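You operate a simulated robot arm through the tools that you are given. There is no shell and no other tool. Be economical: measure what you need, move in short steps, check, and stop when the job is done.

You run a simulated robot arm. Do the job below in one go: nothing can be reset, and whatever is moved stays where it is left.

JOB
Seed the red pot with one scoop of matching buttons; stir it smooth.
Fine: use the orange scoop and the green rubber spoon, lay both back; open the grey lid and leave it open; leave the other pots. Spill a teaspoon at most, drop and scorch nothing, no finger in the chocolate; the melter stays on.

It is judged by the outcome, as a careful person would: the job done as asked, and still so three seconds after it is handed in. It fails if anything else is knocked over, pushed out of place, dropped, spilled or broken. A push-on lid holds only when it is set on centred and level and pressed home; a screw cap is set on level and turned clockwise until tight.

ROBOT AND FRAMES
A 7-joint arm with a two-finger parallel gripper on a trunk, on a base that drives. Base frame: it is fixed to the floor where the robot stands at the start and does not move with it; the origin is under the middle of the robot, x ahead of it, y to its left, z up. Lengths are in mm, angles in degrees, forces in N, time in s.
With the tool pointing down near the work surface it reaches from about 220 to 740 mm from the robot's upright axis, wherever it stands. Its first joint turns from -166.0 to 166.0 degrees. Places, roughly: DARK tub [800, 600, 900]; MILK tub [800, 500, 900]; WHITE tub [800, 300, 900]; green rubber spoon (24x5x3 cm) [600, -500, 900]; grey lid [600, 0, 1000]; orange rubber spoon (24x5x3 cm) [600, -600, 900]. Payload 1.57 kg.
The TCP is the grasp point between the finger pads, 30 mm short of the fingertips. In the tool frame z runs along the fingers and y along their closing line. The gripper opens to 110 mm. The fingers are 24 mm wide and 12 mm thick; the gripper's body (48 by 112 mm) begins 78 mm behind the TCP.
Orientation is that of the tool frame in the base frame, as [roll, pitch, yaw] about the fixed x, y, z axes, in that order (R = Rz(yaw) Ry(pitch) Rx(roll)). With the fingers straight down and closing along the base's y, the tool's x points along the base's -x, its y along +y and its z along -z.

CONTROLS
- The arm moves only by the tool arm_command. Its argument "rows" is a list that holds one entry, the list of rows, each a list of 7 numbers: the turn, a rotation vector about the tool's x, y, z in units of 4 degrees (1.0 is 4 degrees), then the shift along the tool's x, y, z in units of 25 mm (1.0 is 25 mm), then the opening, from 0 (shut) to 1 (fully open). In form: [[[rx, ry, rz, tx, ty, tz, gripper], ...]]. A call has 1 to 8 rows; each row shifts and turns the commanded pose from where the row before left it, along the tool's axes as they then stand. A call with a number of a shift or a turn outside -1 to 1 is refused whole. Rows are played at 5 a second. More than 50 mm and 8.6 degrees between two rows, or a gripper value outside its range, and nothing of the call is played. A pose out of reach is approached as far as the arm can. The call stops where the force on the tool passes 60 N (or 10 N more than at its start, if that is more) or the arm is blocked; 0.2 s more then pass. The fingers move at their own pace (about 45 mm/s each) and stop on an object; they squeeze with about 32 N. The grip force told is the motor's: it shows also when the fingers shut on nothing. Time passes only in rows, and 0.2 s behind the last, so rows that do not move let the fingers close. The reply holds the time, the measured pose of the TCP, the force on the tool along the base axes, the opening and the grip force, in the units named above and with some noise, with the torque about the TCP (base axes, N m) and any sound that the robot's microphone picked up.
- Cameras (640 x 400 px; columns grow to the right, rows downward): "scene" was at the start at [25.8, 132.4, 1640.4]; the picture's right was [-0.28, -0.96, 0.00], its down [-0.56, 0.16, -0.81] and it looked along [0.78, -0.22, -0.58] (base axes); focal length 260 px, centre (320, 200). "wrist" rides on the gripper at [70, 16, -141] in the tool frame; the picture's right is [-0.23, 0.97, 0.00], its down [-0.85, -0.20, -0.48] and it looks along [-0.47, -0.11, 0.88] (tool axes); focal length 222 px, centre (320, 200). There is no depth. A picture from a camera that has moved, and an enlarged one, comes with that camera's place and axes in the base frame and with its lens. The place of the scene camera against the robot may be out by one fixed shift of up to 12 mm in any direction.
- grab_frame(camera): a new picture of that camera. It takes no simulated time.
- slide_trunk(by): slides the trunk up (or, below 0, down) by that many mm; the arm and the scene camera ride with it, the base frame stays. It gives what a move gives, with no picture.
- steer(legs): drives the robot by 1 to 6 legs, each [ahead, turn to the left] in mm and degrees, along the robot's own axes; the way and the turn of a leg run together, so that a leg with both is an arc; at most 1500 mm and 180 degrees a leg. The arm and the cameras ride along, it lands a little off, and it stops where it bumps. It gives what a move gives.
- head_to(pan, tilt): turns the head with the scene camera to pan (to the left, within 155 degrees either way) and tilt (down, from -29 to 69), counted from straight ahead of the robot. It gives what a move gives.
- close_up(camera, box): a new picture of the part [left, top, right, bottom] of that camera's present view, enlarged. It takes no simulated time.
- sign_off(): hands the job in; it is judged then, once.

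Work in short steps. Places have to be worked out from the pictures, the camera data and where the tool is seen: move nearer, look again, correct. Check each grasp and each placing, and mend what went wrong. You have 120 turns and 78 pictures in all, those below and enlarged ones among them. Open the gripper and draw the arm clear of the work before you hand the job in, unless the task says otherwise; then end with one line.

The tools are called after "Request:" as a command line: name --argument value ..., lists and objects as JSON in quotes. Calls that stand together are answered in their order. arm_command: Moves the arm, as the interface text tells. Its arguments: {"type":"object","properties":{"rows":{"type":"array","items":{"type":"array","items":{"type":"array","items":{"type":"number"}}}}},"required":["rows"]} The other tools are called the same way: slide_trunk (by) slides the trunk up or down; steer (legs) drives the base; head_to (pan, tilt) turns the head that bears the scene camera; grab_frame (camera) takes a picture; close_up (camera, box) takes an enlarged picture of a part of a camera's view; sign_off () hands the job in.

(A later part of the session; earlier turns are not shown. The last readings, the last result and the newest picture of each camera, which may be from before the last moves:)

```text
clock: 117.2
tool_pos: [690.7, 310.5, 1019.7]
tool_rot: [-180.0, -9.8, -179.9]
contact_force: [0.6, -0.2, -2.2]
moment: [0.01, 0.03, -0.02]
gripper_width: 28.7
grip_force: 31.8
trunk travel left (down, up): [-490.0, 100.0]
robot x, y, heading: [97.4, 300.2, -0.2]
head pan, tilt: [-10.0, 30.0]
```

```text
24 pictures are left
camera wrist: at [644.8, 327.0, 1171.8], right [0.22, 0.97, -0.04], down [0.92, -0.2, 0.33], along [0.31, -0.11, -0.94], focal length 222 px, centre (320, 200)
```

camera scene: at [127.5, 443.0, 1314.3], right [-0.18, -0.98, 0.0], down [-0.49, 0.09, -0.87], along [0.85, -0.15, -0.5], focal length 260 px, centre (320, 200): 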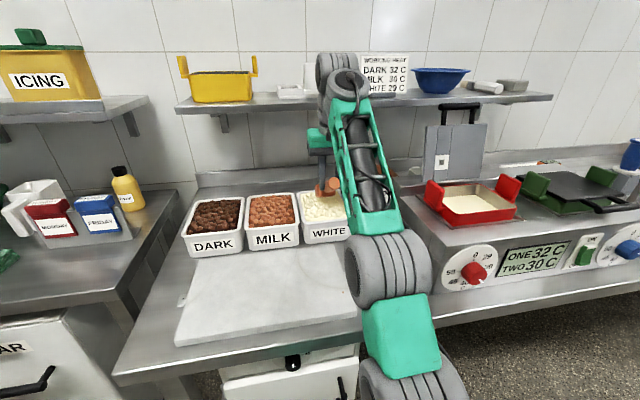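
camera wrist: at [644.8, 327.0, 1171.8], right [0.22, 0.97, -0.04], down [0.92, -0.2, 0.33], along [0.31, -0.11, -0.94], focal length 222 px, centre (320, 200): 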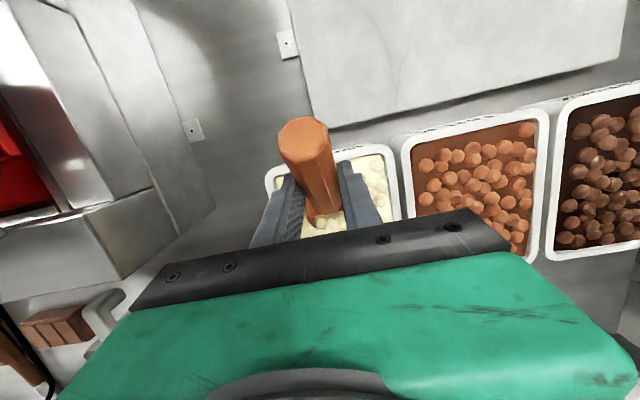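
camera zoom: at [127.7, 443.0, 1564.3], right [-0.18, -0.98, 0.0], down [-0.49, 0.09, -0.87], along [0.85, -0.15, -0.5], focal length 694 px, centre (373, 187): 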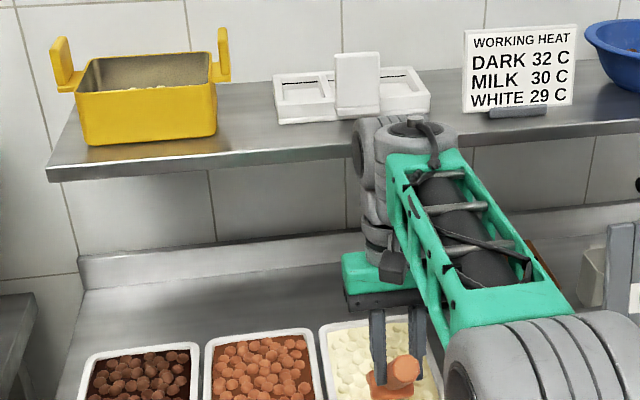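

Ready above the tub. I'll plunge to z≈985 and push 20 mm forward, watching the force.

Request:
arm_command --rows '[[[0, 0, 0, -0.18, 0, 0.69, 0], [0, 0, 0, -0.18, 0, 0.69, 0], [0, 0, 0, -0.4, 0, -0.07, 0], [0, 0, 0, -0.4, 0, -0.07, 0]]]'

Request:
close_up --camera "wrist" --box '[230, 90, 430, 240]'

```text
clock: 118.2
tool_pos: [714.2, 311.8, 986.3]
tool_rot: [179.9, -9.8, -179.9]
contact_force: [0.3, -0.1, -3.7]
moment: [-0.05, 0.04, 0.01]
gripper_width: 29.1
grip_force: 32.4
trunk travel left (down, up): [-490.0, 100.0]
robot x, y, heading: [97.3, 300.2, -0.3]
head pan, tilt: [-10.0, 30.0]
```

```text
2.67 times, centred on (330, 165) of wrist
camera zoom: at [668.3, 326.8, 1136.5], right [0.22, 0.97, -0.04], down [0.92, -0.2, 0.33], along [0.31, -0.11, -0.94], focal length 592 px, centre (293, 293)
```

zoom: 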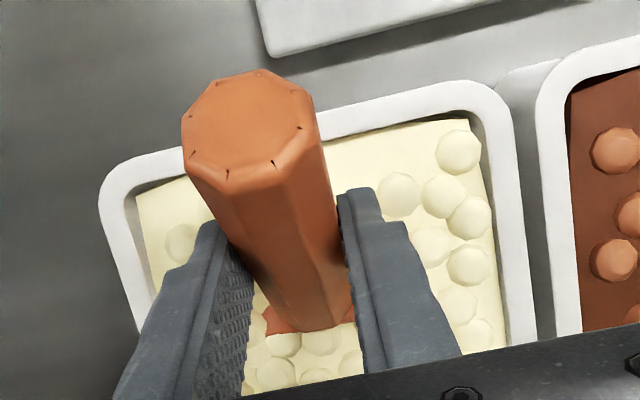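

The bowl is submerged in the buttons and the load rose. Now I'll level it while rising out of the tub.

Request:
arm_command --rows '[[[0, -1, 0, 0.04, 0, -0.3, 0], [0, -1, 0, 0.03, 0, -0.4, 0], [0, -1, 0, 0, 0, -0.5, 0], [0, -1, 0, -0.05, 0, -0.7, 0], [0, -1, 0, -0.125, 0, -0.89, 0], [0, -1, 0, -0.187, 0, -0.88, 0], [0, -1, 0, -0.25, 0, -0.865, 0], [0, -1, 0, -0.31, 0, -0.845, 0]]]'

Request:
grab_frame --camera "wrist"

```text
clock: 120.0
tool_pos: [717.8, 310.1, 1123.1]
tool_rot: [-179.9, 22.2, -179.9]
contact_force: [-0.8, -0.2, -2.3]
moment: [0.01, 0.09, 0.01]
gripper_width: 28.8
grip_force: 32.2
trunk travel left (down, up): [-490.0, 100.0]
robot x, y, heading: [96.2, 301.8, -0.2]
head pan, tilt: [-10.0, 30.0]
```

```text
22 pictures are left
camera wrist: at [598.5, 326.2, 1227.7], right [0.21, 0.97, 0.09], down [0.61, -0.2, 0.77], along [0.76, -0.11, -0.64], focal length 222 px, centre (320, 200)
```

wrist: 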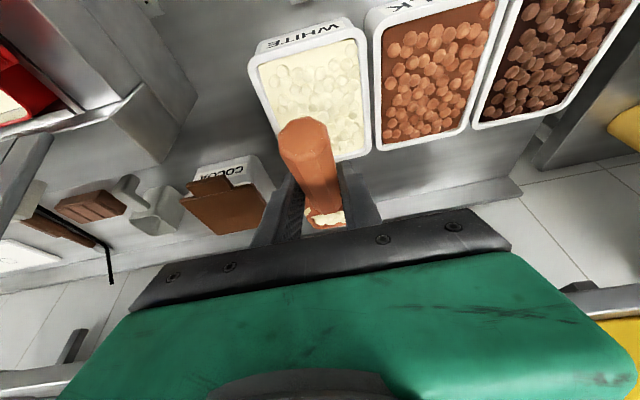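

The bowl holds white buttons. Finish leveling while rising.

Request:
arm_command --rows '[[[0, -1, 0, -0.3, 0, -0.82, 0], [0, -1, 0, -0.35, 0, -0.8, 0], [0, -1, 0, -0.4, 0, -0.76, 0], [0, -1, 0, -0.45, 0, -0.73, 0], [0, -1, 0, -0.5, 0, -0.69, 0], [0, -0.7, 0, -0.5, 0, -0.6, 0]]]'

Request:
close_up --camera "wrist" --box '[240, 100, 420, 240]'

```text
clock: 121.4
tool_pos: [712.7, 310.8, 1249.8]
tool_rot: [179.9, 45.1, -179.8]
contact_force: [0.6, 0.6, -2.8]
moment: [0.0, 0.14, -0.02]
gripper_width: 28.8
grip_force: 32.1
trunk travel left (down, up): [-490.0, 100.0]
robot x, y, heading: [94.1, 301.3, -0.1]
head pan, tilt: [-10.0, 30.0]
```

```text
2.86 times, centred on (330, 170) of wrist
camera zoom: at [562.3, 325.8, 1300.3], right [0.16, 0.97, 0.16], down [0.27, -0.2, 0.94], along [0.95, -0.11, -0.29], focal length 635 px, centre (291, 286)
```

zoom: 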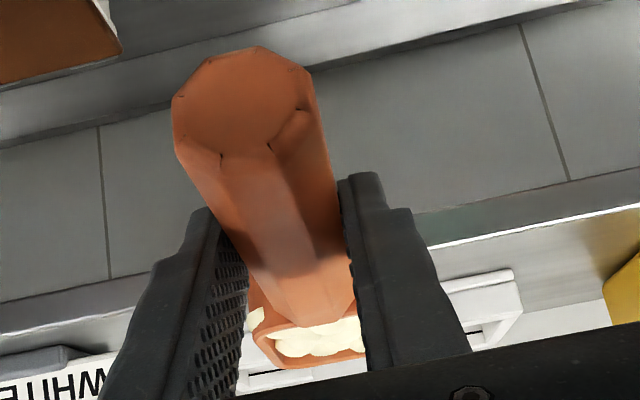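

Scoop is level and full. Instead of moving the arm, I'll let the base carry it: turn left 56°, reverse 374 mm, turn back, which should put the bowl over the pot, at z≈1250 well above everything.

Request:
steer --legs '[[0, 56.2], [-374, 0], [0, -56.2]]'

Request:
grab_frame --camera "scene"

```text
clock: 128.8
tool_pos: [505.5, 1.7, 1250.0]
tool_rot: [-179.9, 45.1, 179.6]
contact_force: [0.6, 0.5, -2.8]
moment: [0.0, 0.13, 0.0]
gripper_width: 28.7
grip_force: 32.4
trunk travel left (down, up): [-490.0, 100.0]
robot x, y, heading: [-112.2, -2.5, -0.4]
head pan, tilt: [-10.0, 30.0]
```

```text
20 pictures are left
camera scene: at [-80.0, 138.2, 1564.3], right [-0.18, -0.98, 0.0], down [-0.49, 0.09, -0.87], along [0.85, -0.16, -0.5], focal length 260 px, centre (320, 200)
```

scene: 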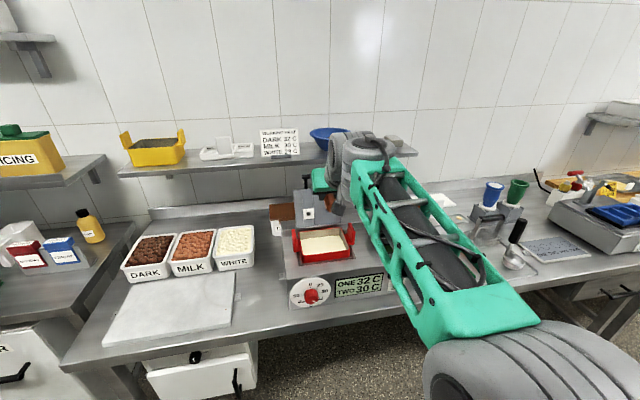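

The bowl is over the pot position (TCP (505,2)). I'll lower the trunk 165 mm and check with the wrist camera.

Request:
slide_trunk --by -165

Request:
grab_frame --camera "wrist"

```text
clock: 130.7
tool_pos: [505.1, 1.0, 1085.6]
tool_rot: [180.0, 45.0, 179.7]
contact_force: [-0.7, -0.6, -2.2]
moment: [0.01, 0.11, 0.04]
gripper_width: 29.0
grip_force: 31.6
trunk travel left (down, up): [-325.0, 265.0]
robot x, y, heading: [-110.7, 0.7, -0.4]
head pan, tilt: [-10.0, 30.0]
```

```text
19 pictures are left
camera wrist: at [354.1, 18.2, 1135.4], right [0.17, 0.97, 0.16], down [0.27, -0.2, 0.94], along [0.95, -0.11, -0.29], focal length 222 px, centre (320, 200)
```

wrist: 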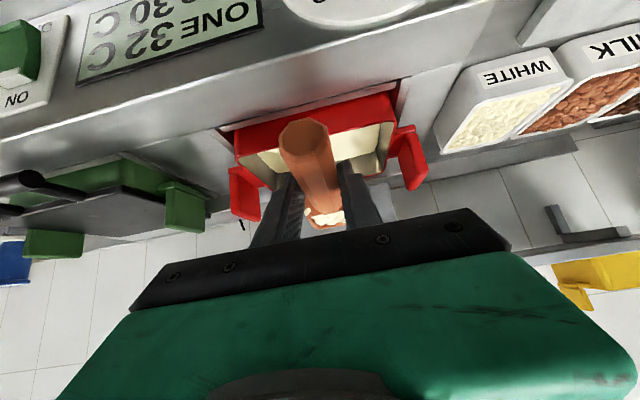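

Bowl is centered over the pot. I'll roll the scoop toward −y in steps: first 45°.

Request:
arm_command --rows '[[[-1, 0, 1, 0, 0, 0, 0], [-1, 0, 1, 0, 0, 0, 0], [-1, 0, 1, 0, 0, 0, 0], [-1, 0, 1, 0, 0, 0, 0], [-1, 0, 1, 0, 0, 0, 0], [-1, 0, 1, 0, 0, 0, 0], [-1, 0, 1, 0, 0, 0, 0], [-1, 0, 1, 0, 0, 0, 0]]]'

Request:
grab_frame --camera "wrist"

```text
clock: 132.4
tool_pos: [504.2, 0.5, 1084.2]
tool_rot: [125.0, 29.7, 144.3]
contact_force: [0.3, 0.4, -2.0]
moment: [-0.06, 0.13, 0.0]
gripper_width: 28.9
grip_force: 32.0
trunk travel left (down, up): [-325.0, 265.0]
robot x, y, heading: [-116.1, -3.9, -0.5]
head pan, tilt: [-10.0, 30.0]
```

```text
18 pictures are left
camera wrist: at [354.0, -22.6, 1131.7], right [0.16, 0.57, 0.81], down [0.26, -0.81, 0.52], along [0.95, 0.13, -0.28], focal length 222 px, centre (320, 200)
```

wrist: 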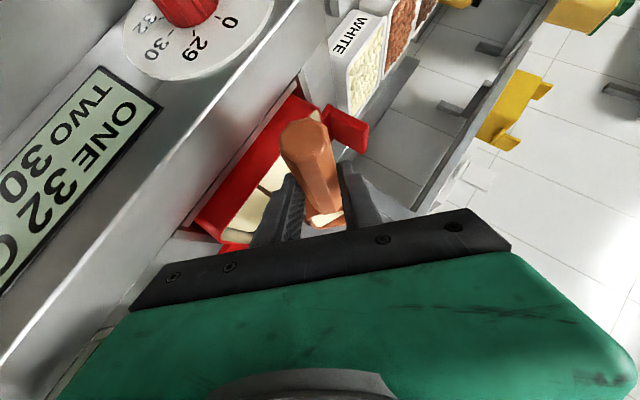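

Rolled 45° cleanly. Continue to 90°.

Request:
arm_command --rows '[[[-1, 0, 1, 0, 0, 0, 0], [-1, 0, 1, 0, 0, 0, 0], [-1, 0, 1, 0, 0, 0, 0], [-1, 0, 1, 0, 0, 0, 0], [-1, 0, 1, 0, 0, 0, 0], [-1, 0, 1, 0, 0, 0, 0], [-1, 0, 1, 0, 0, 0, 0], [-1, 0, 1, 0, 0, 0, 0]]]'

Request:
arm_command --rows '[[[-1, 0, 1, 0, 0, 0, 0], [-1, 0, 1, 0, 0, 0, 0], [-1, 0, 1, 0, 0, 0, 0], [-1, 0, 1, 0, 0, 0, 0], [0, 0, 0, 0, 0, 0, 0], [0, 0, 0, 0, 0, 0, 0]]]'

Request:
grab_frame --camera "wrist"

```text
clock: 134.2
tool_pos: [503.6, 1.1, 1084.1]
tool_rot: [89.6, -0.3, 134.7]
contact_force: [-0.9, -0.2, -1.8]
moment: [-0.08, 0.1, 0.01]
gripper_width: 28.9
grip_force: 31.3
trunk travel left (down, up): [-325.0, 265.0]
robot x, y, heading: [-113.2, -0.6, -0.8]
head pan, tilt: [-10.0, 30.0]
```

```text
clock: 135.7
tool_pos: [504.0, 1.8, 1084.1]
tool_rot: [73.1, -16.1, 137.1]
contact_force: [0.5, -0.7, -0.8]
moment: [-0.04, 0.1, -0.04]
gripper_width: 29.0
grip_force: 31.9
trunk travel left (down, up): [-325.0, 265.0]
robot x, y, heading: [-112.1, -3.7, -0.8]
head pan, tilt: [-10.0, 30.0]
```

```text
17 pictures are left
camera wrist: at [353.6, -51.2, 1079.9], right [0.16, -0.53, 0.83], down [0.26, -0.79, -0.55], along [0.95, 0.31, 0.01], focal length 222 px, centre (320, 200)
```

wrist: 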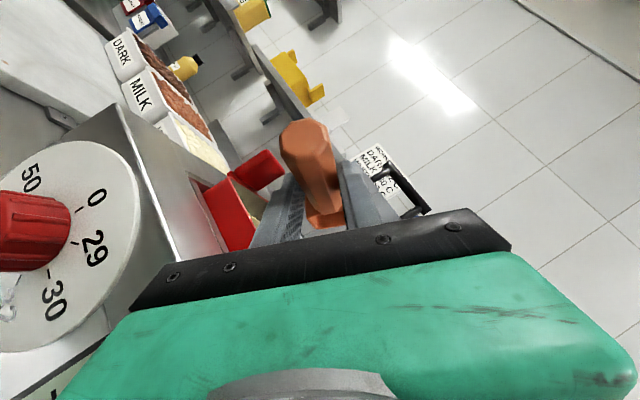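

It appears poured out at 113°. A little more roll to make sure, then return to level and check the bowl and pot.

Request:
arm_command --rows '[[[-1, 0, 1, 0, 0, 0, 0], [-1, 0, 1, 0, 0, 0, 0], [-1, 0, 1, 0, 0, 0, 0], [0, 0, 0, 0, 0, 0, 0], [1, 0, -1, 0, 0, 0, 0], [1, 0, -1, 0, 0, 0, 0], [1, 0, -1, 0, 0, 0, 0], [1, 0, -1, 0, 0, 0, 0]]]'

Request:
arm_command --rows '[[[1, 0, -1, 0, 0, 0, 0], [1, 0, -1, 0, 0, 0, 0], [1, 0, -1, 0, 0, 0, 0], [1, 0, -1, 0, 0, 0, 0], [1, 0, -1, 0, 0, 0, 0], [1, 0, -1, 0, 0, 0, 0], [1, 0, -1, 0, 0, 0, 0], [1, 0, -1, 0, 0, 0, 0]]]'

Request:
arm_command --rows '[[[1, 0, -1, 0, 0, 0, 0], [1, 0, -1, 0, 0, 0, 0], [1, 0, -1, 0, 0, 0, 0], [1, 0, -1, 0, 0, 0, 0], [1, 0, -1, 0, 0, 0, 0], [1, 0, -1, 0, 0, 0, 0], [1, 0, -1, 0, 0, 0, 0], [0, 0, 0, 0, 0, 0, 0]]]'

Request:
close_up --camera "wrist" --box '[200, 60, 440, 240]'

Request:
close_up --camera "scene" --box '[260, 190, 400, 300]'

```text
clock: 137.4
tool_pos: [504.5, 1.1, 1084.8]
tool_rot: [77.5, -12.3, 136.0]
contact_force: [0.2, 0.0, -2.5]
moment: [-0.04, 0.12, -0.02]
gripper_width: 28.8
grip_force: 31.8
trunk travel left (down, up): [-325.0, 265.0]
robot x, y, heading: [-112.6, -4.0, -0.8]
head pan, tilt: [-10.0, 30.0]
```

```text
clock: 139.2
tool_pos: [504.3, 0.3, 1084.2]
tool_rot: [110.6, 19.3, 138.2]
contact_force: [0.6, -0.2, -2.5]
moment: [0.0, 0.09, -0.02]
gripper_width: 28.9
grip_force: 32.2
trunk travel left (down, up): [-325.0, 265.0]
robot x, y, heading: [-112.1, -2.4, -0.7]
head pan, tilt: [-10.0, 30.0]
```

```text
clock: 141.1
tool_pos: [504.2, 1.2, 1084.5]
tool_rot: [149.6, 40.6, 158.7]
contact_force: [0.7, -0.3, -2.4]
moment: [0.0, 0.15, -0.01]
gripper_width: 28.8
grip_force: 32.1
trunk travel left (down, up): [-325.0, 265.0]
robot x, y, heading: [-113.2, -2.6, -0.8]
head pan, tilt: [-10.0, 30.0]
```

```text
2.22 times, centred on (320, 150) of wrist
camera zoom: at [353.9, -2.4, 1137.5], right [0.17, 0.84, 0.52], down [0.26, -0.55, 0.79], along [0.95, 0.01, -0.31], focal length 494 px, centre (320, 311)
```

zoom: 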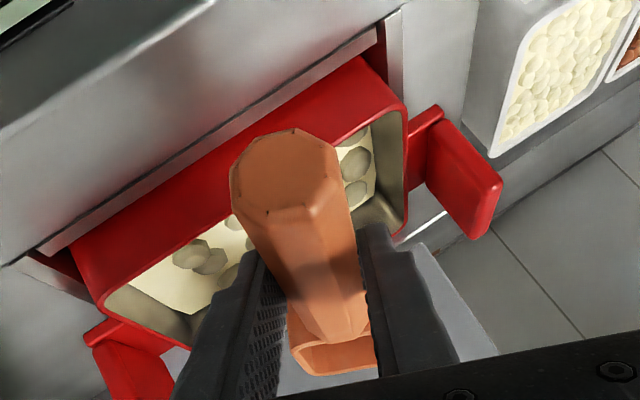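

```text
3.64 times, centred on (330, 245) of scene
camera zoom: at [-80.1, 138.5, 1399.3], right [-0.18, -0.98, 0.0], down [-0.49, 0.09, -0.87], along [0.85, -0.16, -0.5], focal length 947 px, centre (284, 36)
```

zoom: 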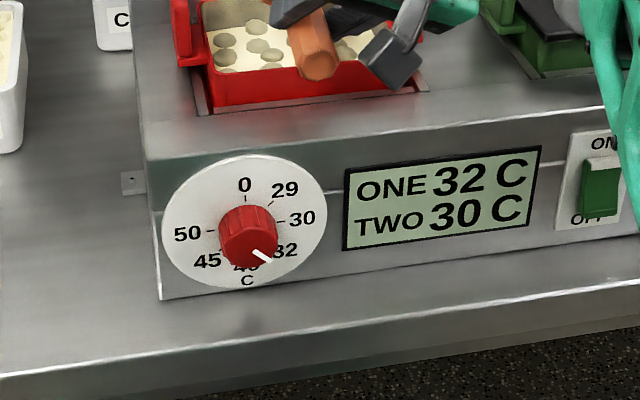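

The buttons are in the pot, the scoop is empty and nothing spilled. Now I finish leveling and carry the scoop back toward its place at y≈219.

Request:
arm_command --rows '[[[1, 0, -1, 0, 0, 0, 0], [1, 0, -1, 0, 0, 0, 0], [1, 0, -1, 0, 0, 0, 0], [1, 0, -1, 0, 0, 0, 0], [0, 0, 0, -0.5, 0.5, -0.5, 0], [0, 0, 0, -0.2, 0.9, -0.2, 0], [0, 0, 0, 0, 0.9, 0, 0], [0, 0, 0, 0, 0.9, 0, 0]]]'

Request:
arm_command --rows '[[[0, 0, 0, 0, 0.9, 0, 0], [0, 0, 0, 0, 0.9, 0, 0], [0, 0, 0, 0, 0.9, 0, 0], [0, 0, 0, 0, 0.9, 0, 0], [0, 0, 0, 0, 0.9, 0, 0], [0, 0, 0, 0, 0.9, 0, 0]]]'

```text
clock: 142.8
tool_pos: [505.2, 81.0, 1109.6]
tool_rot: [180.0, 45.0, 179.8]
contact_force: [0.4, -0.7, -1.8]
moment: [-0.03, 0.13, 0.0]
gripper_width: 28.7
grip_force: 32.2
trunk travel left (down, up): [-325.0, 265.0]
robot x, y, heading: [-111.3, -3.8, -0.6]
head pan, tilt: [-10.0, 30.0]
```

```text
clock: 144.2
tool_pos: [505.5, 217.6, 1109.2]
tool_rot: [180.0, 45.0, 179.7]
contact_force: [-0.8, -0.5, -1.9]
moment: [0.01, 0.11, -0.02]
gripper_width: 28.8
grip_force: 32.1
trunk travel left (down, up): [-325.0, 265.0]
robot x, y, heading: [-112.7, -3.7, -0.6]
head pan, tilt: [-10.0, 30.0]
```

At (505,218,1109). Drive 31 mm ahead, lower the trunk 200 mm, then look.

Request:
steer --legs '[[31, 0]]'

Request:
slide_trunk --by -200

```text
clock: 145.1
tool_pos: [537.6, 216.6, 1109.0]
tool_rot: [-180.0, 45.0, 179.7]
contact_force: [0.3, 0.2, -2.3]
moment: [0.0, 0.13, 0.0]
gripper_width: 28.6
grip_force: 32.2
trunk travel left (down, up): [-325.0, 265.0]
robot x, y, heading: [-80.1, -1.9, -0.6]
head pan, tilt: [-10.0, 30.0]
```

```text
clock: 147.3
tool_pos: [536.4, 216.4, 907.8]
tool_rot: [-180.0, 45.0, 179.6]
contact_force: [0.7, -0.3, -2.4]
moment: [-0.04, 0.12, -0.02]
gripper_width: 29.0
grip_force: 32.2
trunk travel left (down, up): [-125.0, 465.0]
robot x, y, heading: [-81.8, -0.2, -0.5]
head pan, tilt: [-10.0, 30.0]
```

Lower the last ~12 mm, release, and retract along the fingers.

Request:
arm_command --rows '[[[0, 0, 0, 0.17, 0.08, 0.17, 0], [0, 0, 0, 0.18, 0, 0.18, 0], [0, 0, 0, 0, 0, 0, 0]]]'

Request:
arm_command --rows '[[[0, 0, 0, 0, 0, 0, 0.5], [0, 0, 0, 0, 0, 0, 0.5], [0, 0, 0, 0, 0, 0, 0.5], [0, 0, 0, 0, 0, -0.7, 0.5], [0, 0, 0, 0, 0, -1, 0.5], [0, 0, 0, 0, 0, -1, 0.5], [0, 0, 0, 0, 0, -1, 0.5], [0, 0, 0, 0, 0, -1, 0.5]]]'

Request:
grab_frame --camera "wrist"

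```text
clock: 148.1
tool_pos: [536.9, 218.2, 896.6]
tool_rot: [-179.9, 44.9, 179.8]
contact_force: [-1.2, 0.1, -2.1]
moment: [0.03, 0.11, -0.03]
gripper_width: 28.9
grip_force: 32.0
trunk travel left (down, up): [-125.0, 465.0]
robot x, y, heading: [-80.7, -4.3, -0.5]
head pan, tilt: [-10.0, 30.0]
```

```text
clock: 149.9
tool_pos: [452.9, 219.5, 978.6]
tool_rot: [-179.9, 44.9, 179.8]
contact_force: [0.7, -0.2, -0.1]
moment: [-0.01, 0.03, -0.02]
gripper_width: 55.0
grip_force: 0.1
trunk travel left (down, up): [-125.0, 465.0]
robot x, y, heading: [-83.8, -3.3, -0.8]
head pan, tilt: [-10.0, 30.0]
```

```text
14 pictures are left
camera wrist: at [302.7, 235.9, 1030.2], right [0.17, 0.97, 0.16], down [0.27, -0.2, 0.94], along [0.95, -0.11, -0.29], focal length 222 px, centre (320, 200)
```

wrist: 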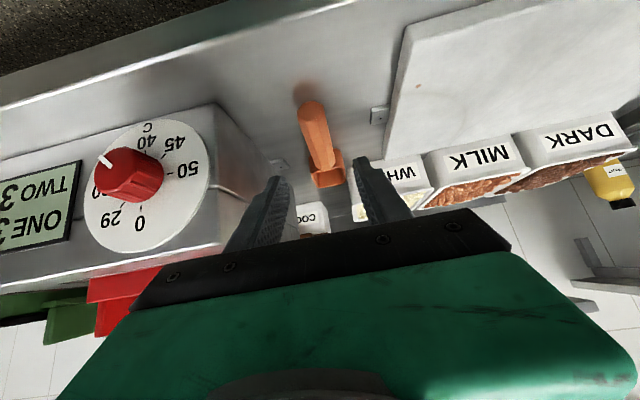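

The scoop is back in place. For the spoon: raise the trunk, center the arm, and drive to about y≈−500, then look.

Request:
slide_trunk --by 250

Request:
arm_command --rows '[[[0, 0, 0, 0, -0.9, 0, 0.5], [0, 0, 0, 0, -0.9, 0, 0.5], [0, 0, 0, 0, -0.9, 0, 0.5], [0, 0, 0, 0, -0.9, 0, 0.5], [0, 0, 0, 0, -0.9, 0, 0.5], [0, 0, 0, 0, -0.9, 0, 0.5], [0, 0, 0, 0, -0.9, 0, 0.5], [0, 0, 0, 0, -0.9, 0, 0.5]]]'

Request:
steer --legs '[[0, 90], [-500, 0], [0, -90]]'

Request:
grab_frame --camera "wrist"

```text
clock: 152.4
tool_pos: [452.4, 219.6, 1229.6]
tool_rot: [-179.9, 45.0, 179.8]
contact_force: [0.0, -0.5, 0.2]
moment: [-0.01, -0.01, 0.0]
gripper_width: 54.8
grip_force: 0.1
trunk travel left (down, up): [-375.0, 215.0]
robot x, y, heading: [-81.4, -0.4, -0.7]
head pan, tilt: [-10.0, 30.0]
```

```text
clock: 154.2
tool_pos: [451.7, 38.3, 1230.2]
tool_rot: [-180.0, 44.9, 179.8]
contact_force: [0.6, -0.3, -0.7]
moment: [0.0, 0.0, 0.02]
gripper_width: 55.1
grip_force: 0.0
trunk travel left (down, up): [-375.0, 215.0]
robot x, y, heading: [-80.9, -2.2, -0.6]
head pan, tilt: [-10.0, 30.0]
```

```text
clock: 164.9
tool_pos: [453.8, -451.4, 1229.4]
tool_rot: [-180.0, 45.0, -179.4]
contact_force: [0.5, 0.2, 0.3]
moment: [-0.02, -0.01, -0.02]
gripper_width: 55.2
grip_force: 0.0
trunk travel left (down, up): [-375.0, 215.0]
robot x, y, heading: [-81.7, -497.9, 0.3]
head pan, tilt: [-10.0, 30.0]
```

```text
13 pictures are left
camera wrist: at [303.7, -436.4, 1280.9], right [0.15, 0.98, 0.16], down [0.27, -0.2, 0.94], along [0.95, -0.1, -0.29], focal length 222 px, centre (320, 200)
```

wrist: 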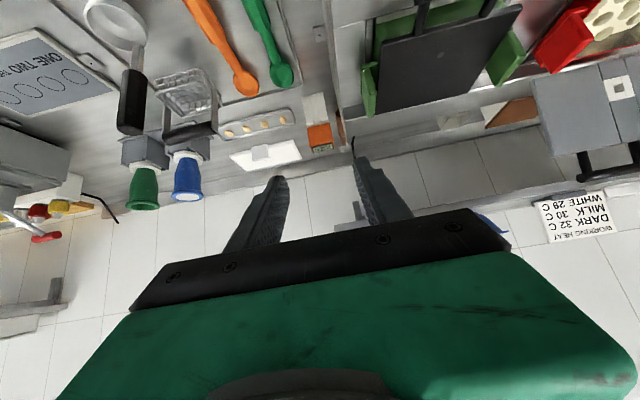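

The green spoon lies about along x at y≈−510, blade tip near x≈698. I'll shift right, lower the trunk 240 mm and look from near.

Request:
arm_command --rows '[[[0, 0, 0, 0, -0.8, 0, 0.5], [0, 0, 0, 0, -0.8, 0, 0.5], [0, 0, 0, 0, -0.7, 0, 0.5]]]'

Request:
slide_trunk --by -240

Request:
grab_frame --camera "wrist"

```text
clock: 165.7
tool_pos: [454.0, -506.8, 1229.7]
tool_rot: [-180.0, 44.9, -179.4]
contact_force: [0.3, -0.3, 0.7]
moment: [-0.02, 0.0, -0.01]
gripper_width: 54.8
grip_force: 0.1
trunk travel left (down, up): [-375.0, 215.0]
robot x, y, heading: [-75.8, -500.2, 0.1]
head pan, tilt: [-10.0, 30.0]
```

```text
clock: 168.2
tool_pos: [453.4, -508.4, 990.0]
tool_rot: [-179.9, 44.9, -179.5]
contact_force: [0.0, -0.2, -0.2]
moment: [-0.01, -0.01, -0.02]
gripper_width: 54.9
grip_force: 0.0
trunk travel left (down, up): [-135.0, 455.0]
robot x, y, heading: [-79.9, -502.2, 0.2]
head pan, tilt: [-10.0, 30.0]
```

```text
12 pictures are left
camera wrist: at [303.9, -494.1, 1041.0], right [0.15, 0.98, 0.16], down [0.27, -0.2, 0.94], along [0.95, -0.1, -0.29], focal length 222 px, centre (320, 200)
```

wrist: 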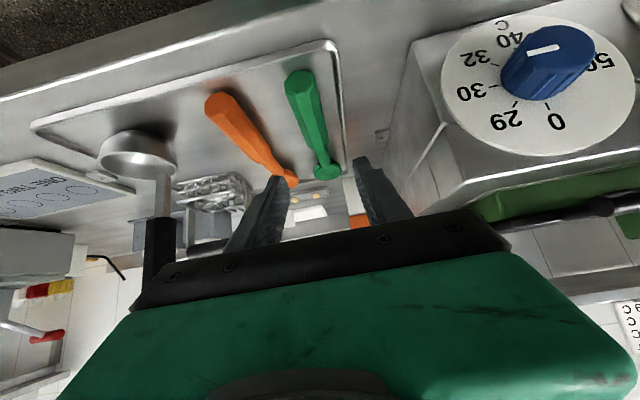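

The green handle lies from (460,−511) to the neck; it's nearly along x. I'll lower the trunk another 50 mm, then approach to TCP (530,−511,899).

Request:
slide_trunk --by -50

Request:
arm_command --rows '[[[0, 0, 0, -0.25, -0.1, 0.8, 0.5], [0, 0, 0, -0.25, 0, 0.8, 0.5], [0, 0, 0, -0.25, 0, 0.8, 0.5], [0, 0, 0, -0.25, 0, 0.5, 0.5]]]'

Request:
close_up --camera "wrist" --box '[200, 60, 440, 240]'

```text
clock: 169.1
tool_pos: [455.2, -509.4, 940.8]
tool_rot: [-179.9, 45.0, -179.3]
contact_force: [-0.4, 0.1, 0.3]
moment: [0.02, -0.02, 0.01]
gripper_width: 54.9
grip_force: 0.1
trunk travel left (down, up): [-85.0, 505.0]
robot x, y, heading: [-77.6, -498.7, 0.0]
head pan, tilt: [-10.0, 30.0]
```

```text
clock: 170.1
tool_pos: [524.9, -511.1, 907.2]
tool_rot: [-179.9, 45.0, -179.4]
contact_force: [-0.3, -0.1, 0.4]
moment: [0.0, 0.04, 0.01]
gripper_width: 55.0
grip_force: 0.1
trunk travel left (down, up): [-85.0, 505.0]
robot x, y, heading: [-78.3, -498.2, 0.3]
head pan, tilt: [-10.0, 30.0]
```

```text
2.22 times, centred on (320, 150) of wrist
camera zoom: at [373.1, -496.0, 957.2], right [0.15, 0.98, 0.16], down [0.27, -0.2, 0.94], along [0.95, -0.1, -0.29], focal length 494 px, centre (320, 311)
```

zoom: 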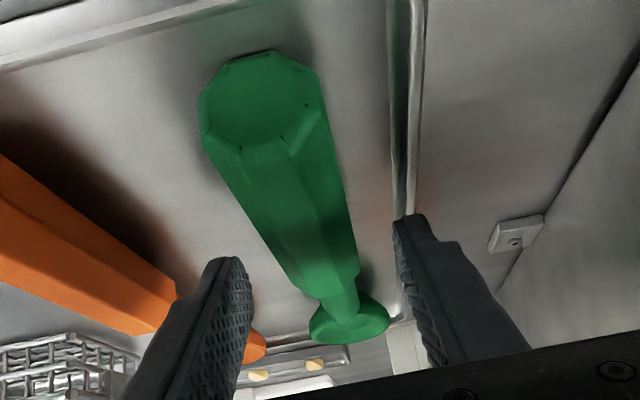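

The +y finger is close to the tray's rim, so I'll narrow the opening to 40 mm before the last 10 mm, then close.

Request:
arm_command --rows '[[[0, 0, 0, 0, 0, 0, 0.36], [0, 0, 0, 0, 0, 0, 0.36], [0, 0, 0, 0.11, 0, 0.4, 0.36], [0, 0, 0, 0, 0, 0, 0.0], [0, 0, 0, 0, 0, 0, 0.0], [0, 0, 0, 0, 0, 0, 0.0]]]'

```text
clock: 171.5
tool_pos: [528.3, -510.0, 896.6]
tool_rot: [-179.9, 45.0, -179.5]
contact_force: [-0.7, 0.5, -0.4]
moment: [-0.01, -0.01, -0.09]
gripper_width: 28.7
grip_force: 32.1
trunk travel left (down, up): [-85.0, 505.0]
robot x, y, heading: [-76.4, -502.7, 0.2]
head pan, tilt: [-10.0, 30.0]
```

The green spoon is gripped (lay-back pose: TCP (528,−510,897), pitch 45). I'll lift it by the trunk 330 mm and drive round to in front of the red pot, staying back from the open lid.

Request:
slide_trunk --by 330

Request:
steer --legs '[[-110, 0], [0, 90], [510, 0], [0, -90]]'

Request:
grab_frame --camera "wrist"

```text
clock: 174.7
tool_pos: [529.3, -510.7, 1226.8]
tool_rot: [-179.9, 45.0, -179.4]
contact_force: [-0.5, -0.9, -1.0]
moment: [0.0, 0.04, -0.03]
gripper_width: 28.8
grip_force: 32.3
trunk travel left (down, up): [-415.0, 175.0]
robot x, y, heading: [-75.8, -496.5, 0.2]
head pan, tilt: [-10.0, 30.0]
```

```text
clock: 186.1
tool_pos: [420.8, 3.3, 1227.1]
tool_rot: [180.0, 45.1, -179.3]
contact_force: [-0.8, 0.8, -1.0]
moment: [-0.01, 0.05, -0.02]
gripper_width: 28.5
grip_force: 31.6
trunk travel left (down, up): [-415.0, 175.0]
robot x, y, heading: [-189.8, 13.1, 0.4]
head pan, tilt: [-10.0, 30.0]
```

```text
10 pictures are left
camera wrist: at [270.6, 17.6, 1277.9], right [0.15, 0.98, 0.16], down [0.27, -0.2, 0.94], along [0.95, -0.1, -0.29], focal length 222 px, centre (320, 200)
```

wrist: 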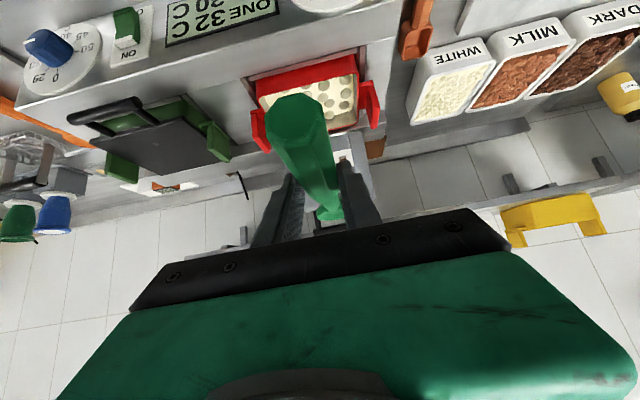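

The pot with floating buttons is straight ahead. I'll pitch the spoon down 45° (tool upright), then move to have the blade above the pot center.

Request:
arm_command --rows '[[[0, 1, 0, 0, 0, 0, 0], [0, 1, 0, 0, 0, 0, 0], [0, 1, 0, 0, 0, 0, 0], [0, 1, 0, 0, 0, 0, 0], [0, 1, 0, 0, 0, 0, 0], [0, 1, 0, 0, 0, 0, 0], [0, 1, 0, 0, 0, 0, 0], [0, 1, 0, 0, 0, 0, 0]]]'

Request:
arm_command --rows '[[[0, 1, 0, 0, 0, 0, 0], [0, 1, 0, 0, 0, 0, 0], [0, 1, 0, 0, 0, 0, 0], [0, 0.3, 0, 0, 0, 0, 0], [0, 0, 0, -0.95, 0, 0, 0], [0, 0, 0, -0.95, 0, 0, 0], [0, 0, 0, -0.95, 0, 0, 0]]]'

Request:
close_up --camera "wrist" --box '[200, 60, 440, 240]'

```text
clock: 187.9
tool_pos: [424.9, -1.0, 1229.4]
tool_rot: [-179.9, 12.9, -179.3]
contact_force: [-0.9, -0.2, -0.1]
moment: [0.01, 0.04, 0.0]
gripper_width: 28.5
grip_force: 32.1
out of reach, approached as far as the arm can: row 6
trunk travel left (down, up): [-415.0, 175.0]
robot x, y, heading: [-184.9, 12.4, 0.5]
head pan, tilt: [-10.0, 30.0]
```

```text
clock: 188.4
tool_pos: [428.2, -2.3, 1229.7]
tool_rot: [-179.9, 10.4, -179.5]
contact_force: [28.8, 0.0, -26.2]
moment: [0.03, 1.54, -0.03]
gripper_width: 28.8
grip_force: 31.9
out of reach, approached as far as the arm can: row 2
trunk travel left (down, up): [-415.0, 175.0]
robot x, y, heading: [-184.8, 13.7, 0.3]
head pan, tilt: [-10.0, 30.0]
stopped in row 2: the force on the tool passed its limit at 132 N (the readings are from after the stop); the commanded pose is now the measured one
```

```text
2.22 times, centred on (320, 150) of wrist
camera zoom: at [332.5, 14.1, 1355.6], right [0.21, 0.98, 0.04], down [0.76, -0.19, 0.62], along [0.62, -0.1, -0.78], focal length 494 px, centre (320, 311)
```

zoom: 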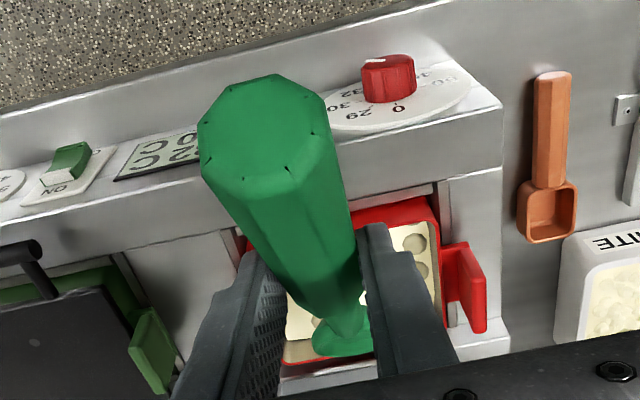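

The handle's end meets the forearm again. As with the scoop, I'll back off, raise the trunk 75 mm, drive 65 mm ahead and then lower while pitching.

Request:
arm_command --rows '[[[0, -1, 0, 0, 0, 0, 0], [0, -0.5, 0, 0, 0.1, 0, 0]]]'

Request:
slide_trunk --by 100

Request:
steer --legs '[[62, 0]]'

Request:
arm_command --rows '[[[0, 0.4, 0, 0, 0, 0.95, 0], [0, 0.4, 0, 0, 0, 0.95, 0], [0, 0.4, 0, 0, 0, 0.95, 0], [0, 0.4, 0, 0, 0, 0.95, 0], [0, 0.4, 0, 0, 0, 0.95, 0], [0, 0.4, 0, 0, 0, 0.95, 0], [0, 0.4, 0, 0, 0, 0.95, 0], [0, 0.4, 0, 0, 0, 0.95, 0]]]'

```text
clock: 189.0
tool_pos: [427.9, 3.6, 1227.9]
tool_rot: [180.0, 16.0, -179.3]
contact_force: [-0.1, -0.4, -0.2]
moment: [0.03, 0.03, -0.01]
gripper_width: 28.4
grip_force: 32.0
trunk travel left (down, up): [-415.0, 175.0]
robot x, y, heading: [-186.0, 10.8, 0.0]
head pan, tilt: [-10.0, 30.0]
```

```text
clock: 190.3
tool_pos: [429.5, 2.2, 1328.4]
tool_rot: [180.0, 16.0, -179.3]
contact_force: [-0.9, 0.4, -1.0]
moment: [0.0, 0.04, 0.0]
gripper_width: 28.5
grip_force: 32.1
trunk travel left (down, up): [-515.0, 75.0]
robot x, y, heading: [-184.1, 10.7, 0.3]
head pan, tilt: [-10.0, 30.0]
```

```text
clock: 191.3
tool_pos: [490.7, 1.8, 1327.6]
tool_rot: [179.9, 15.9, -179.3]
contact_force: [-0.1, -0.1, -0.7]
moment: [-0.05, 0.03, 0.0]
gripper_width: 28.5
grip_force: 32.0
trunk travel left (down, up): [-515.0, 75.0]
robot x, y, heading: [-127.9, 15.9, 0.2]
head pan, tilt: [-10.0, 30.0]
```

```text
clock: 193.1
tool_pos: [525.1, 1.8, 1140.0]
tool_rot: [-180.0, 3.2, -179.2]
contact_force: [0.4, -1.2, -0.6]
moment: [-0.02, 0.01, 0.03]
gripper_width: 28.5
grip_force: 31.7
trunk travel left (down, up): [-515.0, 75.0]
robot x, y, heading: [-123.9, 16.0, 0.3]
head pan, tilt: [-10.0, 30.0]
```

Good, no contact. Back 22 mm and pitch a bit more so that the blade is above the pot's middle; then look.

Request:
arm_command --rows '[[[0, 0.5, 0, 0.3, 0, 0, 0], [0, 0.5, 0, 0.3, 0, 0, 0], [0, 0.5, 0, 0.3, 0, 0, 0], [0, 0.5, 0, 0, 0, 0, 0]]]'

Request:
head_to --pan -3 --tilt 38

Request:
close_up --camera "scene" --box '[200, 110, 420, 270]'

```text
clock: 194.1
tool_pos: [502.1, 2.4, 1139.8]
tool_rot: [-179.9, -4.9, -179.3]
contact_force: [-0.3, 0.5, -0.2]
moment: [-0.01, -0.04, 0.0]
gripper_width: 28.6
grip_force: 32.1
trunk travel left (down, up): [-515.0, 75.0]
robot x, y, heading: [-125.4, 13.7, 0.5]
head pan, tilt: [-10.0, 30.0]
```

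```text
clock: 194.8
tool_pos: [501.6, 2.1, 1139.8]
tool_rot: [180.0, -4.8, -179.3]
contact_force: [0.6, -0.2, -0.5]
moment: [0.0, 0.02, -0.01]
gripper_width: 28.4
grip_force: 31.2
trunk travel left (down, up): [-515.0, 75.0]
robot x, y, heading: [-122.4, 17.5, 0.4]
head pan, tilt: [-3.0, 38.0]
```

```text
2.50 times, centred on (310, 190) of scene
camera zoom: at [-97.7, 165.4, 1577.0], right [-0.05, -1.0, 0.0], down [-0.61, 0.03, -0.79], along [0.79, -0.04, -0.62], focal length 651 px, centre (345, 225)
```

zoom: 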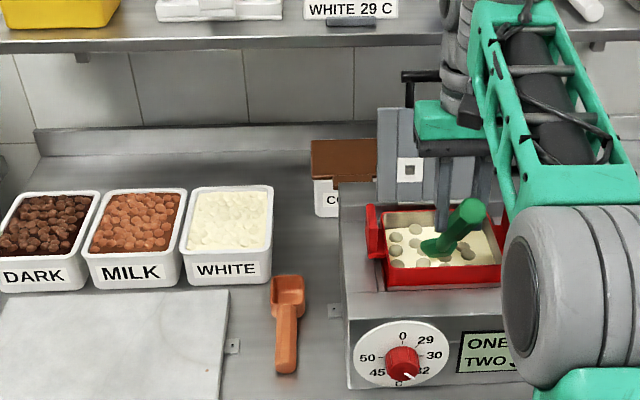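

The blade is centered above the buttons. I'll lower ~36 mm into the chocolate and check force.

Request:
arm_command --rows '[[[0, 0, 0, -0.06, 0, 0.7, 0], [0, 0, 0, -0.06, 0, 0.72, 0], [0, 0, 0, 0, 0, 0, 0]]]'

Request:
close_up --camera "scene" --box '[300, 160, 400, 240]'

```text
clock: 195.6
tool_pos: [501.8, 1.5, 1106.9]
tool_rot: [180.0, -4.5, -179.3]
contact_force: [-2.3, 0.8, 11.6]
moment: [0.15, -0.88, 0.09]
gripper_width: 28.5
grip_force: 32.1
trunk travel left (down, up): [-515.0, 75.0]
robot x, y, heading: [-121.9, 14.1, 0.6]
head pan, tilt: [-3.0, 38.0]
```

```text
5.00 times, centred on (350, 200) of scene
camera zoom: at [-99.4, 165.5, 1577.2], right [-0.05, -1.0, 0.0], down [-0.61, 0.03, -0.79], along [0.79, -0.04, -0.61], focal length 1302 px, centre (170, 200)
```

zoom: 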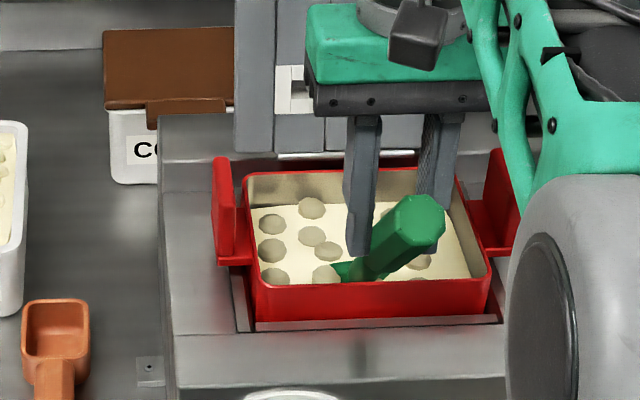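

The blade touches the pot's bottom lightly (12 N). I'll raise 5 mm and start stirring with an oval, two turns first.

Request:
arm_command --rows '[[[0, 0, 0, -0.56, 0, -0.22, 0], [0, 0, 0, -0.56, 0, 0, 0]]]'

Request:
arm_command --rows '[[[0, 0, 0, 0.328, 0.99, 0, 0], [0, 0, 0, 0.792, 0.41, 0, 0], [0, 0, 0, 0.792, -0.41, 0, 0], [0, 0, 0, 0.328, -0.99, 0, 0], [0, 0, 0, -0.328, -0.99, 0, 0], [0, 0, 0, -0.792, -0.41, 0, 0], [0, 0, 0, -0.792, 0.41, 0, 0], [0, 0, 0, -0.328, 0.99, 0, 0]]]'

Request:
arm_command --rows '[[[0, 0, 0, 0.328, 0.99, 0, 0], [0, 0, 0, 0.792, 0.41, 0, 0], [0, 0, 0, 0.792, -0.41, 0, 0], [0, 0, 0, 0.328, -0.99, 0, 0], [0, 0, 0, -0.328, -0.99, 0, 0], [0, 0, 0, -0.792, -0.41, 0, 0], [0, 0, 0, -0.792, 0.41, 0, 0], [0, 0, 0, -0.328, 0.99, 0, 0]]]'

Request:
close_up --camera "scene" --box '[300, 160, 400, 240]'

```text
clock: 196.2
tool_pos: [529.9, 1.8, 1106.9]
tool_rot: [179.9, -4.9, -179.3]
contact_force: [-1.5, -0.5, 2.2]
moment: [-0.05, 0.01, -0.05]
gripper_width: 28.6
grip_force: 31.5
trunk travel left (down, up): [-515.0, 75.0]
robot x, y, heading: [-122.0, 12.8, 0.3]
head pan, tilt: [-3.0, 38.0]
```

```text
clock: 198.0
tool_pos: [526.7, 8.2, 1106.6]
tool_rot: [-180.0, -4.8, -179.3]
contact_force: [0.5, 0.6, -1.3]
moment: [0.01, 0.06, -0.01]
gripper_width: 28.4
grip_force: 32.0
out of reach, approached as far as the arm can: row 6
trunk travel left (down, up): [-515.0, 75.0]
robot x, y, heading: [-123.3, 12.8, 0.4]
head pan, tilt: [-3.0, 38.0]
```

```text
clock: 199.8
tool_pos: [521.2, 10.5, 1105.1]
tool_rot: [-180.0, -4.8, -179.3]
contact_force: [-0.2, 0.0, -0.9]
moment: [-0.03, -0.02, 0.02]
gripper_width: 28.5
grip_force: 31.9
out of reach, approached as far as the arm can: row 6
trunk travel left (down, up): [-515.0, 75.0]
robot x, y, heading: [-127.9, 11.6, 0.5]
head pan, tilt: [-3.0, 38.0]
```

```text
5.00 times, centred on (350, 200) of scene
camera zoom: at [-98.0, 165.4, 1576.9], right [-0.05, -1.0, 0.0], down [-0.61, 0.03, -0.79], along [0.79, -0.04, -0.62], focal length 1302 px, centre (170, 200)
```

zoom: 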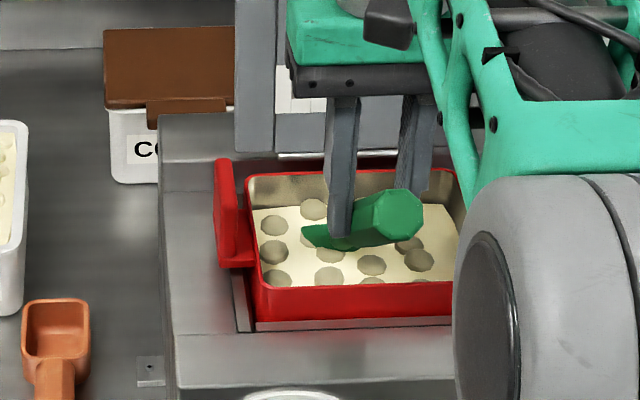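

Forces are small and I can't tell whether the blade is submerged or slipped in the grip. A wrist close-up will show.

Request:
close_up --camera "wrist" --box '[200, 60, 440, 240]'

```text
2.22 times, centred on (320, 150) of wrist
camera zoom: at [462.5, 26.1, 1252.5], right [0.21, 0.98, -0.02], down [0.89, -0.19, 0.4], along [0.39, -0.1, -0.91], focal length 494 px, centre (320, 311)
```

zoom: 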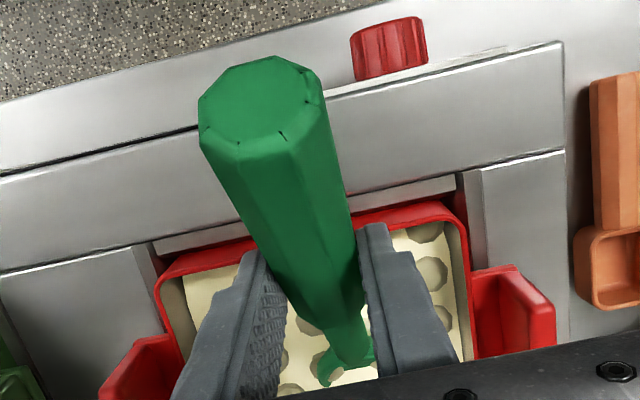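

The blade is partly submerged, with its tip near the bottom of the shallow chocolate; it pivoted just a few degrees. I'll go 4 mm deeper, re-center, and keep stirring for several turns.

Request:
arm_command --rows '[[[0, 0, 0, 0, -0.35, 0.08, 0], [0, 0, 0, 0, 0, 0.08, 0]]]'

Request:
arm_command --rows '[[[0, 0, 0, 0.328, 0.99, 0, 0], [0, 0, 0, 0.792, 0.41, 0, 0], [0, 0, 0, 0.792, -0.41, 0, 0], [0, 0, 0, 0.328, -0.99, 0, 0], [0, 0, 0, -0.328, -0.99, 0, 0], [0, 0, 0, -0.792, -0.41, 0, 0], [0, 0, 0, -0.792, 0.41, 0, 0], [0, 0, 0, -0.328, 0.99, 0, 0]]]'

Request:
arm_command --rows '[[[0, 0, 0, 0.328, 0.99, 0, 0], [0, 0, 0, 0.792, 0.41, 0, 0], [0, 0, 0, 0.792, -0.41, 0, 0], [0, 0, 0, 0.328, -0.99, 0, 0], [0, 0, 0, -0.328, -0.99, 0, 0], [0, 0, 0, -0.792, -0.41, 0, 0], [0, 0, 0, -0.792, 0.41, 0, 0], [0, 0, 0, -0.328, 0.99, 0, 0]]]'

Request:
arm_command --rows '[[[0, 0, 0, 0.328, 0.99, 0, 0], [0, 0, 0, 0.792, 0.41, 0, 0], [0, 0, 0, 0.792, -0.41, 0, 0], [0, 0, 0, 0.328, -0.99, 0, 0], [0, 0, 0, -0.328, -0.99, 0, 0], [0, 0, 0, -0.792, -0.41, 0, 0], [0, 0, 0, -0.792, 0.41, 0, 0], [0, 0, 0, -0.328, 0.99, 0, 0]]]'

Request:
close_up --camera "scene" --box '[300, 160, 400, 240]'

```text
clock: 200.4
tool_pos: [521.6, 1.0, 1101.9]
tool_rot: [-180.0, -4.8, -179.3]
contact_force: [0.3, 0.3, -0.3]
moment: [0.01, 0.05, -0.02]
gripper_width: 28.7
grip_force: 32.3
trunk travel left (down, up): [-515.0, 75.0]
robot x, y, heading: [-123.0, 14.5, 0.0]
head pan, tilt: [-3.0, 38.0]
```

```text
clock: 202.2
tool_pos: [514.4, 1.6, 1102.7]
tool_rot: [-180.0, -4.9, -179.3]
contact_force: [-1.3, 0.8, -0.2]
moment: [0.02, 0.16, 0.09]
gripper_width: 28.7
grip_force: 32.0
out of reach, approached as far as the arm can: row 7
trunk travel left (down, up): [-515.0, 75.0]
robot x, y, heading: [-121.0, 10.9, 0.3]
head pan, tilt: [-3.0, 38.0]
```

```text
clock: 204.0
tool_pos: [514.1, 2.8, 1101.9]
tool_rot: [-179.9, -4.9, -179.3]
contact_force: [0.2, -0.1, -0.3]
moment: [-0.03, 0.03, 0.0]
gripper_width: 28.3
grip_force: 31.7
out of reach, approached as far as the arm can: row 7
trunk travel left (down, up): [-515.0, 75.0]
robot x, y, heading: [-127.1, 12.2, 0.2]
head pan, tilt: [-3.0, 38.0]
```

```text
clock: 205.8
tool_pos: [508.9, 2.0, 1101.9]
tool_rot: [179.7, -4.9, -179.3]
contact_force: [0.3, 0.0, -0.3]
moment: [-0.01, 0.03, 0.01]
gripper_width: 28.8
grip_force: 31.9
out of reach, approached as far as the arm can: row 7
trunk travel left (down, up): [-515.0, 75.0]
robot x, y, heading: [-124.4, 10.5, 0.2]
head pan, tilt: [-3.0, 38.0]
```

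```text
5.00 times, centred on (350, 200) of scene
camera zoom: at [-97.4, 165.1, 1576.9], right [-0.05, -1.0, 0.0], down [-0.62, 0.03, -0.79], along [0.79, -0.04, -0.62], focal length 1302 px, centre (170, 200)
```

zoom: 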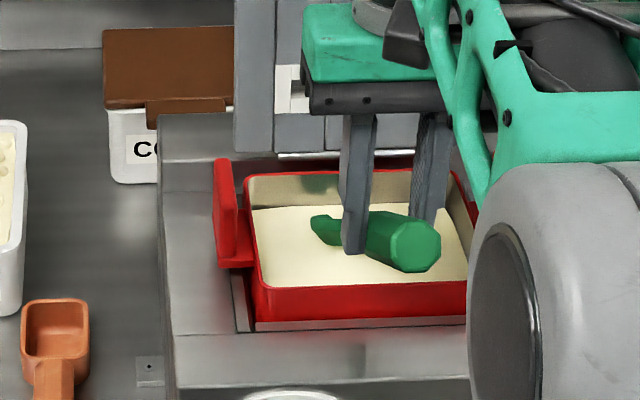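

The chocolate is now smooth with no buttons visible; the spoon has pivoted somewhat in the grip. I'll lift it slowly, let it drip above the pot, and inspect.

Request:
arm_command --rows '[[[0, 0, 0, 0.04, 0, -0.5, 0], [0, 0, 0, 0.04, 0, -0.5, 0], [0, 0, 0, 0.04, 0, -0.5, 0], [0, 0, 0, 0.07, 0, -0.8, 0], [0, 0, 0, 0.07, 0, -0.8, 0], [0, 0, 0, 0, 0, 0, 0], [0, 0, 0, 0, 0, 0, 0], [0, 0, 0, 0, 0, 0, 0]]]'

Request:
arm_command --rows '[[[0, 0, 0, 0, 0, 0, 0], [0, 0, 0, 0, 0, 0, 0], [0, 0, 0, 0, 0, 0, 0], [0, 0, 0, 0, 0, 0, 0], [0, 0, 0, 0, 0, 0, 0], [0, 0, 0, 0, 0, 0, 0], [0, 0, 0, 0, 0, 0, 0], [0, 0, 0, 0, 0, 0, 0]]]'

Request:
grab_frame --camera "scene"

```text
clock: 207.6
tool_pos: [509.5, 2.5, 1179.8]
tool_rot: [180.0, -4.9, -179.2]
contact_force: [-0.5, 0.6, -0.9]
moment: [-0.02, 0.08, 0.02]
gripper_width: 28.5
grip_force: 31.8
trunk travel left (down, up): [-515.0, 75.0]
robot x, y, heading: [-124.4, 14.8, 0.5]
head pan, tilt: [-3.0, 38.0]
```

```text
clock: 209.4
tool_pos: [509.9, 2.4, 1180.1]
tool_rot: [180.0, -4.8, -179.3]
contact_force: [0.3, 0.1, -1.9]
moment: [0.04, 0.03, -0.04]
gripper_width: 28.6
grip_force: 31.7
trunk travel left (down, up): [-515.0, 75.0]
robot x, y, heading: [-123.3, 9.0, 0.8]
head pan, tilt: [-3.0, 38.0]
```

```text
3 pictures are left
camera scene: at [-97.7, 165.5, 1576.9], right [-0.05, -1.0, 0.0], down [-0.62, 0.03, -0.79], along [0.79, -0.04, -0.62], focal length 260 px, centre (320, 200)
```

scene: 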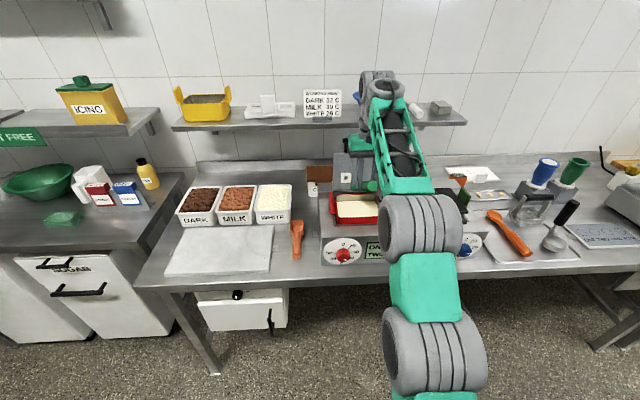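

I'll use one wrist close-up to estimate the spoon's angle in the grip.

Request:
close_up --camera "wrist" --box '[200, 20, 440, 240]'

```text
1.82 times, centred on (320, 130) of wrist
camera zoom: at [450.2, 18.5, 1327.2], right [0.21, 0.98, -0.02], down [0.89, -0.19, 0.41], along [0.39, -0.1, -0.91], focal length 404 px, centre (320, 327)
```

zoom: 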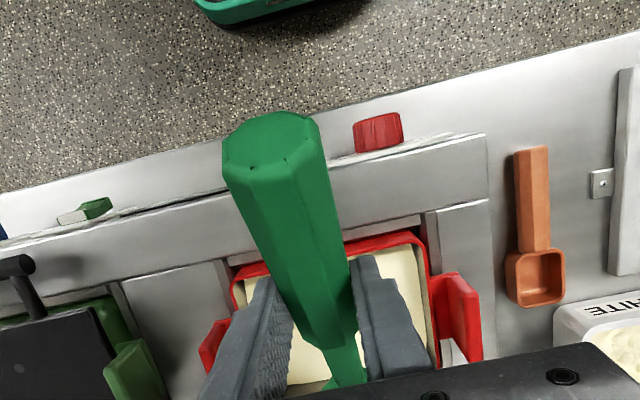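

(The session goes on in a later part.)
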